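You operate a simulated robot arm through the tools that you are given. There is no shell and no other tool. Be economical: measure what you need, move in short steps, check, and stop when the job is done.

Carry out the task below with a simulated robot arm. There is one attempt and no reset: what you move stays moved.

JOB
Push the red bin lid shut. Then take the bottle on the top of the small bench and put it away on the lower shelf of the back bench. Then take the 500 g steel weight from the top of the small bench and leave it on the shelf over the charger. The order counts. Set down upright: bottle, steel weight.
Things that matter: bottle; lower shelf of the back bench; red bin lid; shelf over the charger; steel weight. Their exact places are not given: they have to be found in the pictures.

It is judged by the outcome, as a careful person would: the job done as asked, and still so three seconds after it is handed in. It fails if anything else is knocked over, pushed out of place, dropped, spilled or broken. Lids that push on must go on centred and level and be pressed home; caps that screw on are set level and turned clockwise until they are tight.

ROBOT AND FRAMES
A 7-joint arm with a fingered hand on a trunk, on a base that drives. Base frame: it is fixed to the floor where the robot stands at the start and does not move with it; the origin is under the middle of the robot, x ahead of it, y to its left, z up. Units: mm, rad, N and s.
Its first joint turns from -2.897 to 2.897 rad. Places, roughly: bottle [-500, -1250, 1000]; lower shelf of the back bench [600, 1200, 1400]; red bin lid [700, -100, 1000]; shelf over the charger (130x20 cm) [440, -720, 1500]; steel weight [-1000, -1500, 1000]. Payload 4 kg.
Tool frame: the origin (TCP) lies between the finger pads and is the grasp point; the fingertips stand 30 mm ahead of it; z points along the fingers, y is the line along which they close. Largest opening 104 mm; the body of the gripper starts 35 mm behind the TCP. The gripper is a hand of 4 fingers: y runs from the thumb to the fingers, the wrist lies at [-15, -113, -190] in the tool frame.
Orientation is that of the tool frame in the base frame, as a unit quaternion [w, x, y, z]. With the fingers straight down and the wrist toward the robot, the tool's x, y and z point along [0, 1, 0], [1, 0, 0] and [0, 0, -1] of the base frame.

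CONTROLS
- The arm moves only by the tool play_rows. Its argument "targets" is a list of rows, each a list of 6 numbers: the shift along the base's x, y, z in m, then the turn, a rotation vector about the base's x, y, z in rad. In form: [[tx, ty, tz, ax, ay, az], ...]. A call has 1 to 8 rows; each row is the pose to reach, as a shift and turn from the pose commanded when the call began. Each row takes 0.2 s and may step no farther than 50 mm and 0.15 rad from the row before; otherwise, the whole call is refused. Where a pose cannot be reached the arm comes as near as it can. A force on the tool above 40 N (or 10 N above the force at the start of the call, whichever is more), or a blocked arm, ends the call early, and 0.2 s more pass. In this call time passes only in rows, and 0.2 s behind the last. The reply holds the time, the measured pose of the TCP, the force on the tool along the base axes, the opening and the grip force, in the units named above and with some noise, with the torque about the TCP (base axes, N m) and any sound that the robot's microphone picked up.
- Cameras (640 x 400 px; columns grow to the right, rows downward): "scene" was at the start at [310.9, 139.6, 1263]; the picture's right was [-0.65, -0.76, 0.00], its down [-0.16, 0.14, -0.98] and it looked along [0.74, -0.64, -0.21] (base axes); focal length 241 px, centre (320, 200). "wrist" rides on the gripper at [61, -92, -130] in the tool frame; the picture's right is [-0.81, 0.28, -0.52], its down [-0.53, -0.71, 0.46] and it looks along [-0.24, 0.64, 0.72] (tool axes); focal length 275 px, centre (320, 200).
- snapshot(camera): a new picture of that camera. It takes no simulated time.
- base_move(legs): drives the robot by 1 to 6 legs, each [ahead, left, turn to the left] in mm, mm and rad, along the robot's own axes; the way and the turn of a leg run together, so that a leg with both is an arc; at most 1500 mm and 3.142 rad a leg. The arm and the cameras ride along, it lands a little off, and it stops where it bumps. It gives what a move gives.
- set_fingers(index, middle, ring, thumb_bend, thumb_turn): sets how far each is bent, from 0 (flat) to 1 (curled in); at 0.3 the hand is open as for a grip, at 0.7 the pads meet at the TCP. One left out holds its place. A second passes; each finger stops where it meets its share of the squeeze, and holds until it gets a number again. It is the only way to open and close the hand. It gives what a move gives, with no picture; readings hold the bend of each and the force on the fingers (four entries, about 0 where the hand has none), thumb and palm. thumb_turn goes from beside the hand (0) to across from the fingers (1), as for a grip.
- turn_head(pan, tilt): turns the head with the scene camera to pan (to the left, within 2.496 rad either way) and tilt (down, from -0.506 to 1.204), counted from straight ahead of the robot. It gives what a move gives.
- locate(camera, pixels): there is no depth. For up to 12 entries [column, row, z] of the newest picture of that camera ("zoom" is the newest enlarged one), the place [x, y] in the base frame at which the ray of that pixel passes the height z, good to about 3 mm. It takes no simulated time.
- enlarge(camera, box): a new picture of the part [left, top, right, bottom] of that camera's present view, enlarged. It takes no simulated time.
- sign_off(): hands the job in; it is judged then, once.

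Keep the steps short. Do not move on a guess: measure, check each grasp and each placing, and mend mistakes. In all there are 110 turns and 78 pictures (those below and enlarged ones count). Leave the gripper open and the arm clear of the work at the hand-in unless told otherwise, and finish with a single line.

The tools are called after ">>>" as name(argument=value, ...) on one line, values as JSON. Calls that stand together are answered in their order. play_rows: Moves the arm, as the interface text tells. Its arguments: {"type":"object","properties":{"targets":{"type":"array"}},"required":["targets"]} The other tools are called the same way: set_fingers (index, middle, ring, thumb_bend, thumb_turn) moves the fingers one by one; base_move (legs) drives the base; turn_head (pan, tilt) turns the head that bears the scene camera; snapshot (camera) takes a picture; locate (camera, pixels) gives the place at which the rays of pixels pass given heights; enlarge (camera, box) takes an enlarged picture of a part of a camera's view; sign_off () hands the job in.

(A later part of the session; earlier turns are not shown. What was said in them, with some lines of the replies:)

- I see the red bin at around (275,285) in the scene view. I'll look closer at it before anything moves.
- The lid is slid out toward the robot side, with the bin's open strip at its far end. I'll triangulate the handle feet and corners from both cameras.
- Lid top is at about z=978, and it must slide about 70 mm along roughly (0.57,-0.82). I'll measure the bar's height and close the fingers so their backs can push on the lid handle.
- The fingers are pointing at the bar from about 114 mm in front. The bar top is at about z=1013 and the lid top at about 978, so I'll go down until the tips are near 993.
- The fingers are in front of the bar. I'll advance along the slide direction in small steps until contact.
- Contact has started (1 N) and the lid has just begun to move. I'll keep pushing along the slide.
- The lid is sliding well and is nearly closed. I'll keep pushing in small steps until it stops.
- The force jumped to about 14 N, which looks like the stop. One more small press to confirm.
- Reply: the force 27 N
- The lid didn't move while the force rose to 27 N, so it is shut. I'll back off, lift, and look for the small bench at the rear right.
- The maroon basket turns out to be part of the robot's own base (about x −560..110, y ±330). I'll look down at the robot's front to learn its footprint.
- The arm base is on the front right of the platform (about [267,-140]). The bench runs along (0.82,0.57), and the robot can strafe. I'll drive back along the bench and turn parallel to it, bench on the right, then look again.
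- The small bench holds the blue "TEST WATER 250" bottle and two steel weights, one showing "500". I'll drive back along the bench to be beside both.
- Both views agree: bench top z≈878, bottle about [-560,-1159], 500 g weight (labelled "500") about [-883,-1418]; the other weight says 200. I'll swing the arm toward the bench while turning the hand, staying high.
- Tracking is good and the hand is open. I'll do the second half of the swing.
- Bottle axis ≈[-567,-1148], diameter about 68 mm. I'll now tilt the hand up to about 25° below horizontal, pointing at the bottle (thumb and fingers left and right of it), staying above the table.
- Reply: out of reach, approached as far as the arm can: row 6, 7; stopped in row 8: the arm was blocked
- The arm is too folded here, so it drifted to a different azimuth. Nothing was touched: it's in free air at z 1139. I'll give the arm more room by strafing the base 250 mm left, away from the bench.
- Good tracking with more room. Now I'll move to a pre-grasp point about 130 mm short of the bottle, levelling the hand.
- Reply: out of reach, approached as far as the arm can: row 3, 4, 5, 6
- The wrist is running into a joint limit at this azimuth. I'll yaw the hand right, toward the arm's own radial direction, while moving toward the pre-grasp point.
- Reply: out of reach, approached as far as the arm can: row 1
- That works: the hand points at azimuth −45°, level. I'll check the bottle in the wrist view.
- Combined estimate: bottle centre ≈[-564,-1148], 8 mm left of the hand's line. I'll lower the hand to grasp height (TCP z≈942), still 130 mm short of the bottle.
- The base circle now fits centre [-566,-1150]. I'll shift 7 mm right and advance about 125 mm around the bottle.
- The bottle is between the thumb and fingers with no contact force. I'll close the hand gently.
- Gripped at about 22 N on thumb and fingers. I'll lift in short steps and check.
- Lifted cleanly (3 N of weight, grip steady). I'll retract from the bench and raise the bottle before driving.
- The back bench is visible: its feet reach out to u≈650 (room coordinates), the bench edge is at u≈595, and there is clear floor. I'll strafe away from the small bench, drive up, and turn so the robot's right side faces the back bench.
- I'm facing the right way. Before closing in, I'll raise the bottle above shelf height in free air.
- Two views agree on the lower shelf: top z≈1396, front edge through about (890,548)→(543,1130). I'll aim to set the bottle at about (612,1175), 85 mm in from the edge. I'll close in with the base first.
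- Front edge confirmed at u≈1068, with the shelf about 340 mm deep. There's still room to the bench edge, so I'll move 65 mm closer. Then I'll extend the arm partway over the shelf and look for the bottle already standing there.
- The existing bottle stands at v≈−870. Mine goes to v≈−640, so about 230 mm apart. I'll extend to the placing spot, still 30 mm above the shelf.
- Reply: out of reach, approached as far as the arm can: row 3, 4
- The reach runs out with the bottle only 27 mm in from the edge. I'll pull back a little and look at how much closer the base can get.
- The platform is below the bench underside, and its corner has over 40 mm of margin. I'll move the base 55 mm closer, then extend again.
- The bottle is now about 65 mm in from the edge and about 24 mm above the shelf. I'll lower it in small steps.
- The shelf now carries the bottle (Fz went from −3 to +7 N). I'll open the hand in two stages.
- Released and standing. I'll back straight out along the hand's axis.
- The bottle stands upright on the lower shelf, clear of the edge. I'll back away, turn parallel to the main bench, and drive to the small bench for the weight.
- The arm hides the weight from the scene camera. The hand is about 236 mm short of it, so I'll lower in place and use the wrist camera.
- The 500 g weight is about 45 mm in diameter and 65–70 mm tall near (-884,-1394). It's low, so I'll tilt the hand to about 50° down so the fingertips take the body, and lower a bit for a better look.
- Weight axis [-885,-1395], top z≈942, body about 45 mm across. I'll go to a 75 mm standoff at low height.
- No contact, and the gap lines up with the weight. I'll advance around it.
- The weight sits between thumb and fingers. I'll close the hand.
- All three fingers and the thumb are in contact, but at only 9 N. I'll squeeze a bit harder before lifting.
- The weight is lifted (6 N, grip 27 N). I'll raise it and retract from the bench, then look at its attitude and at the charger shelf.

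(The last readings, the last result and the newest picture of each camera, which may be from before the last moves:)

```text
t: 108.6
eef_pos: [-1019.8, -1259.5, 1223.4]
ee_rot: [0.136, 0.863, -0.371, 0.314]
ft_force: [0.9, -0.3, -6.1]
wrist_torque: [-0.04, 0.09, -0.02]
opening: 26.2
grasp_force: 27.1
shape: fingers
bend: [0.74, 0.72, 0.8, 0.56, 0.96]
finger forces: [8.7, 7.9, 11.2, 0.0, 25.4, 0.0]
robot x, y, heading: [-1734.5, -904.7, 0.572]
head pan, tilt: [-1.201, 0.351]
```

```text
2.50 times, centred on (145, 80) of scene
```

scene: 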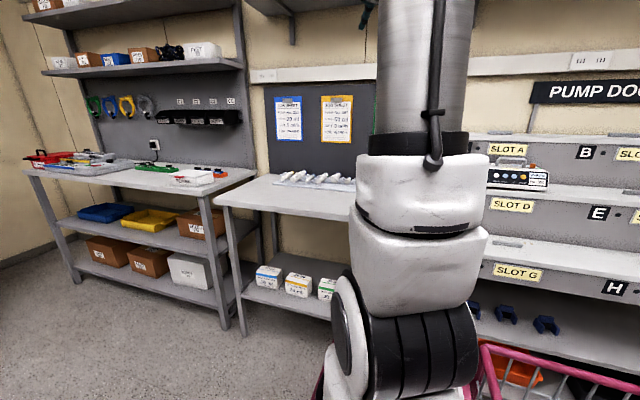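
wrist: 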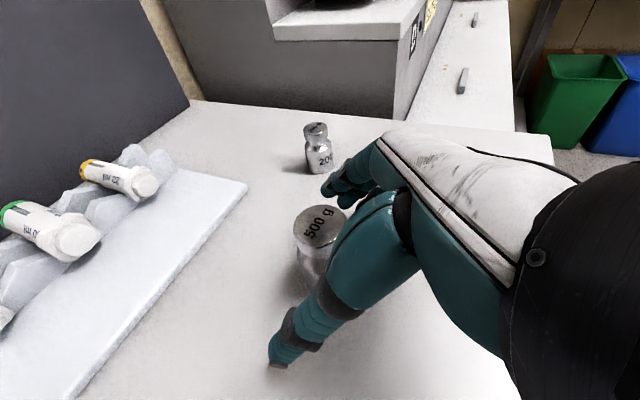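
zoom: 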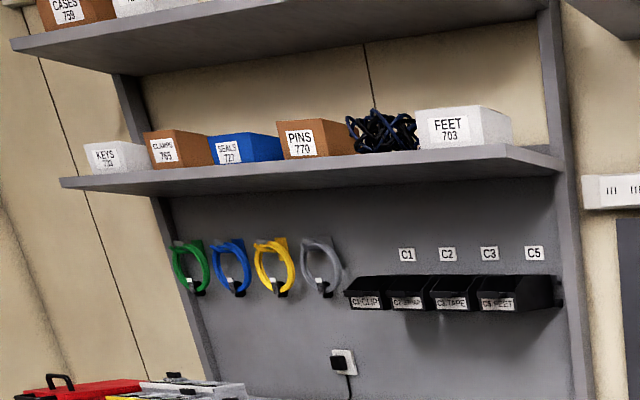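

The weight is held upright. The charger shelf has KEYS…FEET boxes on it, with some free room at its right end past the FEET box. I'll drive along to it and raise the arm before approaching.

>>> base_move(legs=[[880, 0, 0], [0, 0, 0.03]])

>>> play_rows(targets=[[0, 0, 0.049, 0, 0, 0], [0, 0, 0.098, 0, 0, 0], [0, 0, 0.147, 0, 0, 0], [0, 0, 0.196, 0, 0, 0], [0, 0, 0.245, 0, 0, 0], [0, 0, 0.294, 0, 0, 0], [0, 0, 0.343, 0, 0, 0], [0, 0, 0.38, 0, 0, 0]])

>>> snapshot(camera="wrist")

>>> turn_head(pan=-1.1, tilt=-0.25)

>>> snapshot(camera="scene")

```text
t: 113.6
eef_pos: [-269.8, -771.0, 1222.0]
ee_rot: [0.133, 0.867, -0.361, 0.317]
ft_force: [-0.4, -0.6, -4.2]
wrist_torque: [-0.03, 0.04, -0.02]
opening: 25.8
grasp_force: 26.8
shape: fingers
bend: [0.74, 0.72, 0.8, 0.56, 0.96]
finger forces: [8.6, 7.9, 11.4, 0.0, 25.2, 0.1]
robot x, y, heading: [-988.8, -431.9, 0.592]
head pan, tilt: [-1.201, 0.351]
```

```text
t: 115.4
eef_pos: [-280.0, -764.9, 1552.3]
ee_rot: [0.132, 0.867, -0.361, 0.316]
ft_force: [-0.3, 1.0, -4.1]
wrist_torque: [-0.02, 0.04, 0.0]
opening: 25.6
grasp_force: 21.8
shape: fingers
bend: [0.74, 0.67, 0.8, 0.56, 0.98]
finger forces: [8.4, 10.0, 5.2, 0.1, 20.9, 0.1]
out of reach, approached as far as the arm can: row 7, 8
robot x, y, heading: [-989.4, -431.0, 0.597]
head pan, tilt: [-1.201, 0.351]
```

```text
13 pictures are left
```

wrist: 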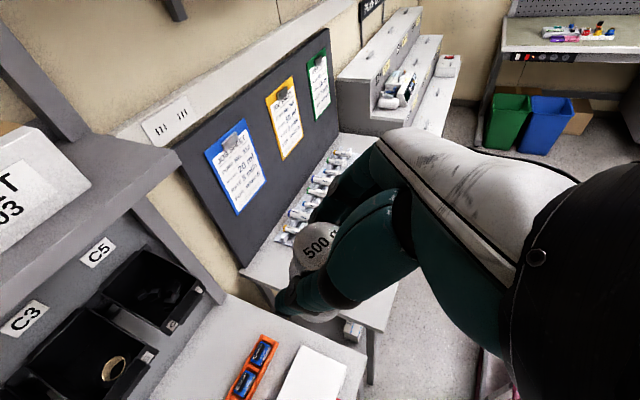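

```text
t: 116.4
eef_pos: [-278.8, -765.2, 1552.9]
ee_rot: [0.133, 0.867, -0.361, 0.316]
ft_force: [0.0, -0.9, -4.4]
wrist_torque: [-0.01, 0.07, 0.01]
opening: 25.6
grasp_force: 22.8
shape: fingers
bend: [0.74, 0.67, 0.8, 0.56, 0.98]
finger forces: [8.4, 10.0, 5.0, 0.0, 20.9, 0.0]
robot x, y, heading: [-991.0, -429.1, 0.598]
head pan, tilt: [-1.1, -0.25]
```

```text
12 pictures are left
```

scene: 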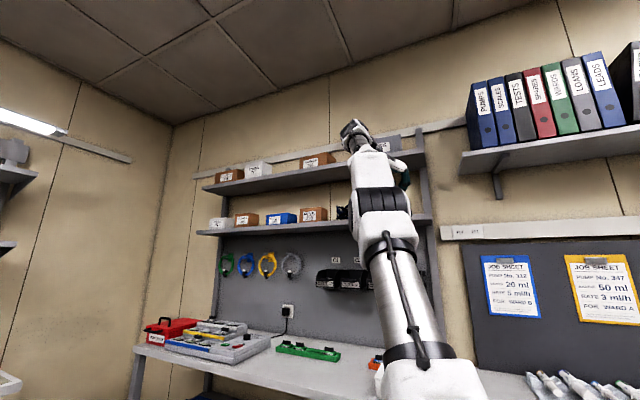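

>>> locate(camera="wrist", pixels=[[180, 156, 1480], [180, 156, 1500], [180, 156, 1520], [85, 135, 1500], [91, 187, 1500], [0, 262, 1500], [38, 232, 1500], [52, 135, 1500]])

>>> enlarge(camera="scene", box=[190, 130, 450, 290])

```text
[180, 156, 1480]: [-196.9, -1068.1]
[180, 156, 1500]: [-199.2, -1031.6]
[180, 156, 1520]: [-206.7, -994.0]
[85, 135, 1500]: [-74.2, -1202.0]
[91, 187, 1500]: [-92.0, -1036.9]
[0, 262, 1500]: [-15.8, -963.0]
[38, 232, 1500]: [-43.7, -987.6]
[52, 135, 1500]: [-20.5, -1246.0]
```

```text
2.46 times, centred on (320, 210) of scene
```

zoom: 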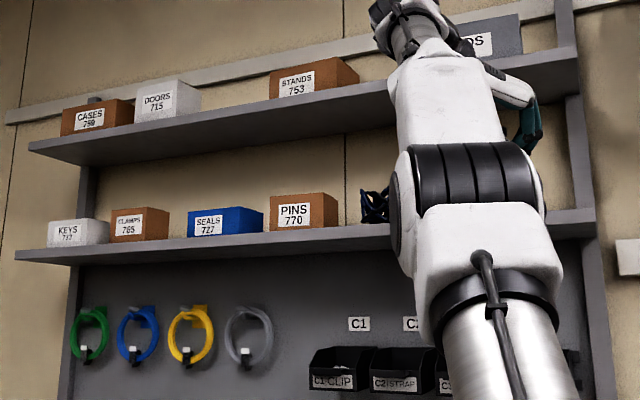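

>>> locate(camera="zoom", pixels=[[596, 210, 1480], [596, 210, 1500], [596, 210, 1520], [16, 250, 1480], [16, 250, 1500], [16, 250, 1520], [268, 233, 1500], [338, 228, 1500], [262, 233, 1500], [188, 240, 1500]])

```text
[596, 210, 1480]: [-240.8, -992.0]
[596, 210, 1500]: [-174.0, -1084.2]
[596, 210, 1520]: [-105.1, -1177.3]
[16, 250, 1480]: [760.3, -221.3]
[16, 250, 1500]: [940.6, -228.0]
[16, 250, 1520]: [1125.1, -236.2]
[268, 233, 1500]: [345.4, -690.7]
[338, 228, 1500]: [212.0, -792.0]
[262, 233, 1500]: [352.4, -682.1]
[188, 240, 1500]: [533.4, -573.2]
```

Shelf top z≈1492, right front corner ≈(-198,-1047). The FEET box ends about 87 mm short of the shelf's end, and the next shelf up is at about z 1850. I'll retract the arm and go a bit higher, then bring the base closer.

>>> play_rows(targets=[[-0.023, 0.023, 0, 0, 0, 0], [-0.046, 0.046, 0.005, 0, 0, 0], [-0.069, 0.069, 0.012, 0, 0, 0], [-0.092, 0.092, 0.022, 0, 0, 0]])

>>> base_move(legs=[[-40, -300, 0]])

>>> snapshot(camera="wrist")

```text
t: 117.4
eef_pos: [-368.6, -673.4, 1572.7]
ee_rot: [0.133, 0.867, -0.361, 0.316]
ft_force: [0.6, -1.3, -5.0]
wrist_torque: [-0.03, 0.11, -0.02]
opening: 25.6
grasp_force: 21.7
shape: fingers
bend: [0.74, 0.67, 0.8, 0.56, 0.98]
finger forces: [8.3, 10.1, 4.2, 0.0, 20.6, 0.0]
robot x, y, heading: [-990.2, -428.2, 0.595]
head pan, tilt: [-1.1, -0.25]
```

```text
t: 119.5
eef_pos: [-237.1, -944.1, 1573.9]
ee_rot: [0.132, 0.867, -0.36, 0.317]
ft_force: [0.6, 0.9, -4.7]
wrist_torque: [-0.03, 0.06, 0.01]
opening: 25.5
grasp_force: 21.8
shape: fingers
bend: [0.74, 0.67, 0.8, 0.56, 0.98]
finger forces: [8.3, 10.1, 4.6, 0.0, 20.5, 0.0]
robot x, y, heading: [-855.6, -702.0, 0.587]
head pan, tilt: [-1.1, -0.25]
```

```text
10 pictures are left
```

wrist: 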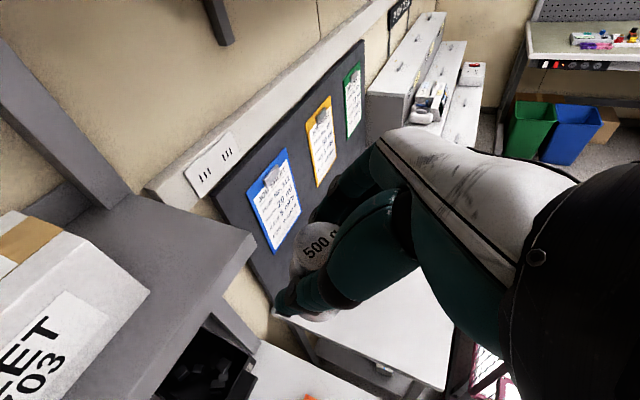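

>>> enlarge(camera="wrist", box=[0, 160, 280, 400])

```text
1.67 times, centred on (140, 280) of wrist
```

zoom: 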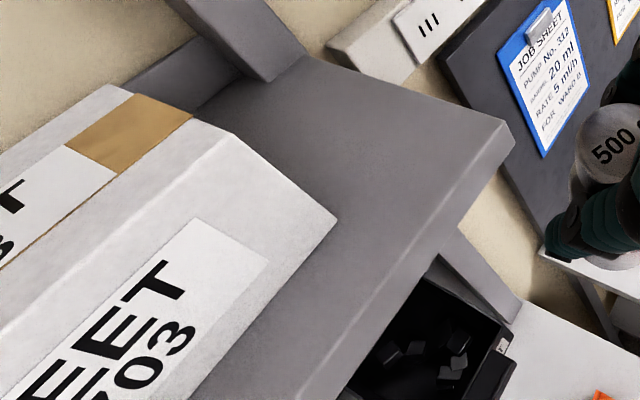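

>>> locate(camera="zoom", pixels=[[513, 124, 1492], [337, 217, 1492], [300, 392, 1492], [405, 255, 1492], [190, 398, 1492], [305, 57, 1492], [260, 82, 1492], [513, 124, 1487], [513, 124, 1497]])

```text
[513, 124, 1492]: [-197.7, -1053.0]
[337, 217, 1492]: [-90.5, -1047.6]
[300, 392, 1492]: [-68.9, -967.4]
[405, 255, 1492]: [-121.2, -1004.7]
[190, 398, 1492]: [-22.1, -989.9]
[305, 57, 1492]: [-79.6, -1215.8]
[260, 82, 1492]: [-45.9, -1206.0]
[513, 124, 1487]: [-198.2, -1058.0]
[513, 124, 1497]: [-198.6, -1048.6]
```

>>> enlarge(camera="wrist", box=[260, 190, 380, 340])

```text
2.67 times, centred on (320, 265) of wrist
```

zoom: 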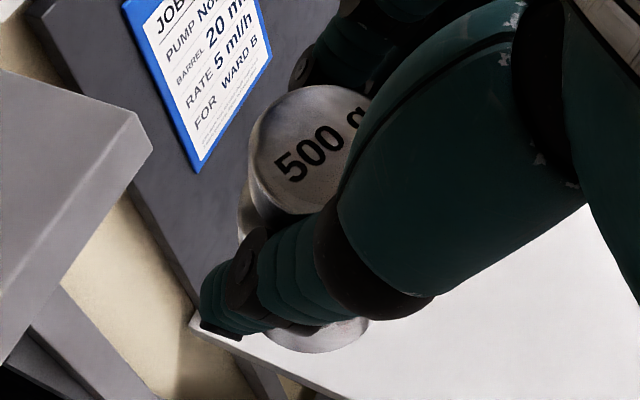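

>>> locate(camera="zoom", pixels=[[313, 152, 1590], [313, 152, 1580], [315, 352, 1525], [315, 352, 1515], [368, 325, 1525], [270, 325, 1525]])

```text
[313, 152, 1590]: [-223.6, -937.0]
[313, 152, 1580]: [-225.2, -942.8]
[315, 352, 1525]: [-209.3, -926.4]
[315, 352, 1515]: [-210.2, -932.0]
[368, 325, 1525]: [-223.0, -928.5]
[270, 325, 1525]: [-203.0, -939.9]
```

The weight leans a few degrees but its base is only about 49 mm below the TCP. Free spot measured: u −761…−670, front edge v≈755, FEET box front v≈805. I'll move the base 25 mm closer, then bring the weight in straight over the right end, about 15 mm above the shelf.

>>> base_move(legs=[[0, -25, 0]])

>>> play_rows(targets=[[0.016, -0.025, -0.003, 0, 0, 0], [0.031, -0.049, -0.006, 0, 0, 0], [0.043, -0.07, -0.01, 0, 0, 0]])

>>> snapshot(camera="wrist")

```text
t: 120.3
eef_pos: [-222.2, -963.8, 1573.6]
ee_rot: [0.132, 0.867, -0.36, 0.317]
ft_force: [-0.7, 0.0, -5.1]
wrist_torque: [-0.05, 0.07, -0.01]
opening: 25.5
grasp_force: 21.8
shape: fingers
bend: [0.74, 0.67, 0.8, 0.56, 0.98]
finger forces: [8.5, 10.1, 4.7, 0.0, 20.5, 0.1]
robot x, y, heading: [-841.6, -720.4, 0.589]
head pan, tilt: [-1.1, -0.25]
```

```text
t: 121.1
eef_pos: [-180.7, -1035.0, 1564.2]
ee_rot: [0.133, 0.868, -0.36, 0.316]
ft_force: [-0.9, -0.1, -4.7]
wrist_torque: [-0.03, 0.07, 0.01]
opening: 25.5
grasp_force: 22.1
shape: fingers
bend: [0.74, 0.67, 0.8, 0.56, 0.98]
finger forces: [8.4, 10.0, 5.0, 0.0, 20.4, 0.1]
robot x, y, heading: [-843.8, -721.4, 0.595]
head pan, tilt: [-1.1, -0.25]
```

```text
7 pictures are left
```

wrist: 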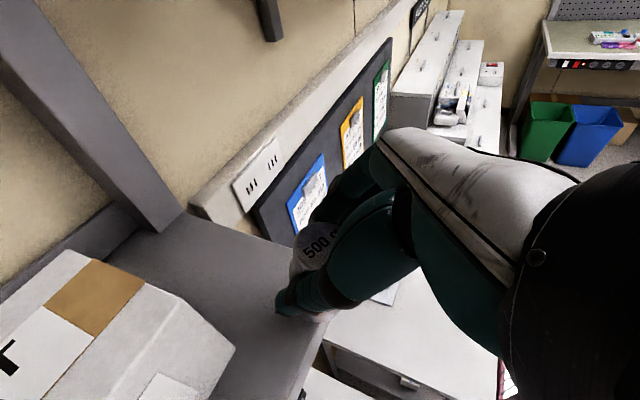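

Clear of the box and on course. I'll move the last 34 mm in and start down.

>>> play_rows(targets=[[0.009, -0.014, -0.002, 0, 0, 0], [0.019, -0.028, -0.006, 0, 0, 0], [0.019, -0.028, -0.012, 0, 0, 0]])

>>> enlarge(camera="wrist", box=[140, 160, 420, 400])

```text
t: 121.9
eef_pos: [-161.4, -1063.2, 1552.5]
ee_rot: [0.131, 0.867, -0.361, 0.316]
ft_force: [0.2, -0.7, -6.3]
wrist_torque: [-0.06, 0.06, -0.02]
opening: 25.6
grasp_force: 21.7
shape: fingers
bend: [0.74, 0.67, 0.8, 0.56, 0.98]
finger forces: [8.5, 10.0, 5.0, 0.1, 20.2, 0.0]
robot x, y, heading: [-843.0, -721.0, 0.595]
head pan, tilt: [-1.1, -0.25]
```

```text
1.67 times, centred on (280, 280) of wrist
```

zoom: 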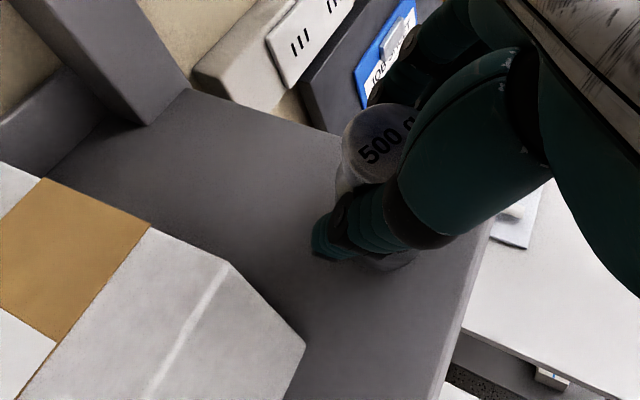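

>>> locate(camera="zoom", pixels=[[388, 272, 1500], [415, 258, 1500], [455, 340, 1492], [480, 255, 1492], [330, 130, 1492], [303, 345, 1492]])

```text
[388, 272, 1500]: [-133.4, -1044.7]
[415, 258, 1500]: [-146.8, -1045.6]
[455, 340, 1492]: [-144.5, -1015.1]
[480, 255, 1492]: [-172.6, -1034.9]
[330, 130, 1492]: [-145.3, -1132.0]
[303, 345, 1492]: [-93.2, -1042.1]
```

The base is about 22 mm in from the front edge and about 24 mm from both the shelf end and the box. I'll lower in small steps.

>>> play_rows(targets=[[0, 0, -0.003, 0, 0, 0], [0, 0, -0.006, 0, 0, 0]])

>>> play_rows(targets=[[0, 0, -0.002, 0, 0, 0], [0, 0, -0.004, 0, 0, 0]])

```text
t: 122.5
eef_pos: [-161.3, -1063.7, 1547.4]
ee_rot: [0.132, 0.867, -0.361, 0.316]
ft_force: [1.8, -0.4, 5.6]
wrist_torque: [0.01, 0.0, -0.05]
opening: 25.3
grasp_force: 21.8
shape: fingers
bend: [0.74, 0.72, 0.8, 0.56, 0.98]
finger forces: [8.8, 11.5, 2.6, 0.0, 21.8, 0.0]
robot x, y, heading: [-841.7, -722.9, 0.595]
head pan, tilt: [-1.1, -0.25]
```

```text
t: 123.1
eef_pos: [-161.8, -1062.5, 1542.9]
ee_rot: [0.133, 0.867, -0.36, 0.319]
ft_force: [5.1, -3.3, 18.4]
wrist_torque: [-0.03, -0.11, -0.02]
opening: 25.9
grasp_force: 25.6
shape: fingers
bend: [0.75, 0.72, 0.8, 0.56, 0.97]
finger forces: [9.7, 13.9, 1.9, 0.0, 25.5, 0.0]
robot x, y, heading: [-841.6, -721.1, 0.595]
head pan, tilt: [-1.1, -0.25]
```

It's firmly on the shelf (Fz +18 N). I'll ease the pressure slightly and relax the fingers gradually, keeping the thumb nearly still because the FEET box is beside it.

>>> play_rows(targets=[[0, 0, 0.002, 0, 0, 0]])

>>> set_fingers(index=0.66, middle=0.63, ring=0.66, thumb_bend=0.56)

>>> set_fingers(index=0.58, middle=0.55, ring=0.58, thumb_bend=0.53)

>>> enlarge(camera="wrist", box=[200, 170, 420, 360])

```text
t: 123.5
eef_pos: [-160.5, -1062.9, 1542.9]
ee_rot: [0.132, 0.868, -0.36, 0.315]
ft_force: [1.0, -1.1, 10.7]
wrist_torque: [-0.05, 0.04, -0.02]
opening: 26.0
grasp_force: 26.3
shape: fingers
bend: [0.75, 0.72, 0.8, 0.56, 0.97]
finger forces: [9.4, 13.8, 5.9, 0.0, 24.1, 0.0]
robot x, y, heading: [-839.7, -725.2, 0.594]
head pan, tilt: [-1.1, -0.25]
```

```text
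t: 124.5
eef_pos: [-161.1, -1062.4, 1544.7]
ee_rot: [0.132, 0.868, -0.36, 0.316]
ft_force: [0.3, -0.8, -1.6]
wrist_torque: [0.01, -0.01, 0.02]
opening: 30.2
grasp_force: 2.4
shape: fingers
bend: [0.63, 0.62, 0.66, 0.54, 1.0]
finger forces: [2.1, 0.9, 0.0, 0.1, 2.7, 0.0]
robot x, y, heading: [-843.0, -722.9, 0.592]
head pan, tilt: [-1.1, -0.25]
```

```text
t: 125.5
eef_pos: [-159.9, -1063.0, 1543.6]
ee_rot: [0.132, 0.868, -0.36, 0.316]
ft_force: [1.3, 0.1, 0.2]
wrist_torque: [0.02, 0.01, 0.02]
opening: 39.7
grasp_force: 0.9
shape: fingers
bend: [0.57, 0.55, 0.57, 0.52, 1.0]
finger forces: [0.0, 0.0, 0.0, 0.0, 0.8, 0.1]
robot x, y, heading: [-841.3, -720.5, 0.592]
head pan, tilt: [-1.1, -0.25]
```

```text
2.11 times, centred on (310, 265) of wrist
```

zoom: 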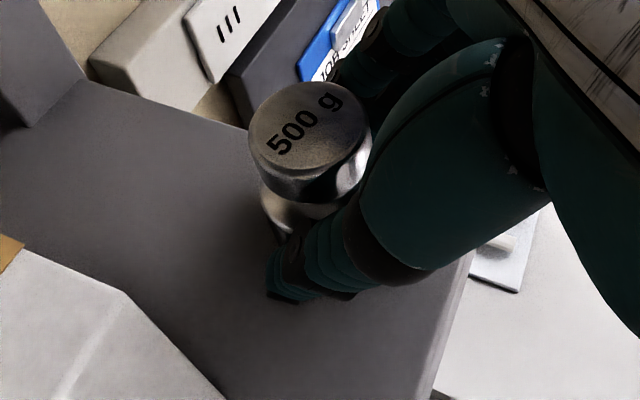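

The weight stands free and upright. I'll open the fingers wide on the free side and move the thumb only a little.

>>> set_fingers(index=0.32, middle=0.32, ring=0.32, thumb_bend=0.47)

>>> play_rows(targets=[[-0.01, 0.01, 0.003, 0, 0, 0], [-0.022, 0.022, 0.006, 0, 0, 0], [-0.035, 0.035, 0.01, 0, 0, 0]])

>>> snapshot(camera="wrist")

```text
t: 126.5
eef_pos: [-161.3, -1064.1, 1543.7]
ee_rot: [0.132, 0.868, -0.36, 0.316]
ft_force: [0.4, 0.5, 0.6]
wrist_torque: [0.01, -0.01, 0.0]
opening: 78.4
grasp_force: 0.0
shape: fingers
bend: [0.32, 0.32, 0.32, 0.47, 1.0]
finger forces: [0.1, 0.0, 0.1, 0.0, 0.0, 0.1]
robot x, y, heading: [-845.7, -719.4, 0.595]
head pan, tilt: [-1.1, -0.25]
```

```text
t: 127.3
eef_pos: [-196.7, -1027.0, 1552.8]
ee_rot: [0.133, 0.868, -0.36, 0.316]
ft_force: [-0.8, 0.0, -0.1]
wrist_torque: [-0.02, 0.03, 0.0]
opening: 78.6
grasp_force: 0.0
shape: fingers
bend: [0.32, 0.32, 0.32, 0.47, 1.0]
finger forces: [0.0, 0.0, 0.1, 0.0, 0.0, 0.0]
robot x, y, heading: [-843.1, -721.3, 0.594]
head pan, tilt: [-1.1, -0.25]
```

```text
4 pictures are left
```

wrist: 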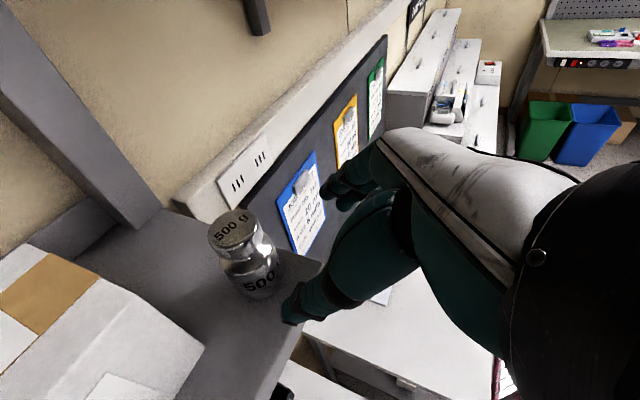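

The weight stands upright on the shelf with no forces on the hand, and the FEET box is untouched. I'll retract fully, back the base away, and take a final look.

>>> play_rows(targets=[[-0.03, 0.03, 0.005, 0, 0, 0], [-0.06, 0.06, 0.005, 0, 0, 0], [-0.09, 0.09, 0.005, 0, 0, 0], [-0.115, 0.115, 0.005, 0, 0, 0]])

>>> base_move(legs=[[0, 300, 0]])

>>> set_fingers(index=0.3, middle=0.3, ring=0.3, thumb_bend=0.3)

>>> snapshot(camera="wrist")

```text
t: 128.3
eef_pos: [-310.2, -913.0, 1559.0]
ee_rot: [0.132, 0.868, -0.36, 0.316]
ft_force: [-0.1, 0.2, -0.1]
wrist_torque: [-0.02, 0.0, -0.04]
opening: 78.6
grasp_force: 0.0
shape: fingers
bend: [0.32, 0.32, 0.32, 0.47, 1.0]
finger forces: [0.1, 0.0, 0.1, 0.0, 0.0, 0.0]
robot x, y, heading: [-843.7, -723.2, 0.594]
head pan, tilt: [-1.1, -0.25]
```

```text
t: 130.3
eef_pos: [-478.4, -663.8, 1559.0]
ee_rot: [0.133, 0.868, -0.36, 0.316]
ft_force: [0.1, 0.3, 0.4]
wrist_torque: [0.0, 0.03, 0.04]
opening: 78.5
grasp_force: 0.0
shape: fingers
bend: [0.32, 0.32, 0.32, 0.47, 1.0]
finger forces: [0.1, 0.0, 0.0, 0.0, 0.1, 0.0]
robot x, y, heading: [-1011.4, -472.1, 0.588]
head pan, tilt: [-1.1, -0.25]
```

```text
t: 131.3
eef_pos: [-479.0, -664.4, 1557.9]
ee_rot: [0.133, 0.868, -0.36, 0.316]
ft_force: [0.2, 0.1, 0.1]
wrist_torque: [0.02, 0.01, -0.06]
opening: 102.5
grasp_force: 0.1
shape: fingers
bend: [0.3, 0.3, 0.3, 0.3, 0.98]
finger forces: [0.0, 0.0, 0.0, 0.0, 0.0, 0.1]
robot x, y, heading: [-1009.8, -470.5, 0.594]
head pan, tilt: [-1.1, -0.25]
```

```text
3 pictures are left
```

wrist: 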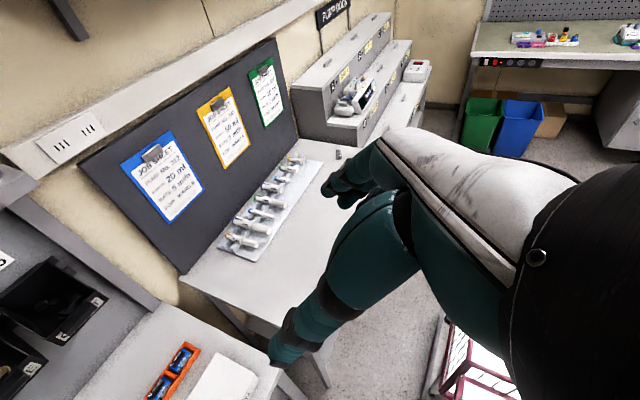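

Everything on the small bench is in place. I'll take one scene view to confirm the weight and the lid.

>>> turn_head(pan=-0.85, tilt=0.0)

>>> snapshot(camera="scene")

```text
t: 132.1
eef_pos: [-478.3, -663.9, 1560.1]
ee_rot: [0.132, 0.868, -0.359, 0.316]
ft_force: [0.5, 0.4, -0.1]
wrist_torque: [0.02, -0.01, -0.02]
opening: 102.8
grasp_force: 0.1
shape: fingers
bend: [0.3, 0.3, 0.3, 0.3, 0.98]
finger forces: [0.0, 0.1, 0.0, 0.0, 0.0, 0.0]
robot x, y, heading: [-1013.3, -473.9, 0.591]
head pan, tilt: [-0.85, 0.0]
```

```text
2 pictures are left
```

scene: 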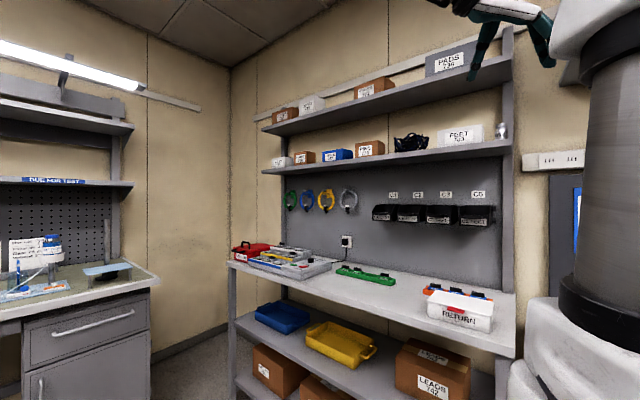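

The weight stands upright at (501,131) on the shelf over the charger, the lid is shut, and the hand is open and clear. Handing in.

>>> sign_off()

```text
The job is handed in.
```

The red bin lid is shut, the bottle stands upright on the lower shelf of the back bench, and the 500 g weight stands upright on the shelf over the charger, all in the order asked.
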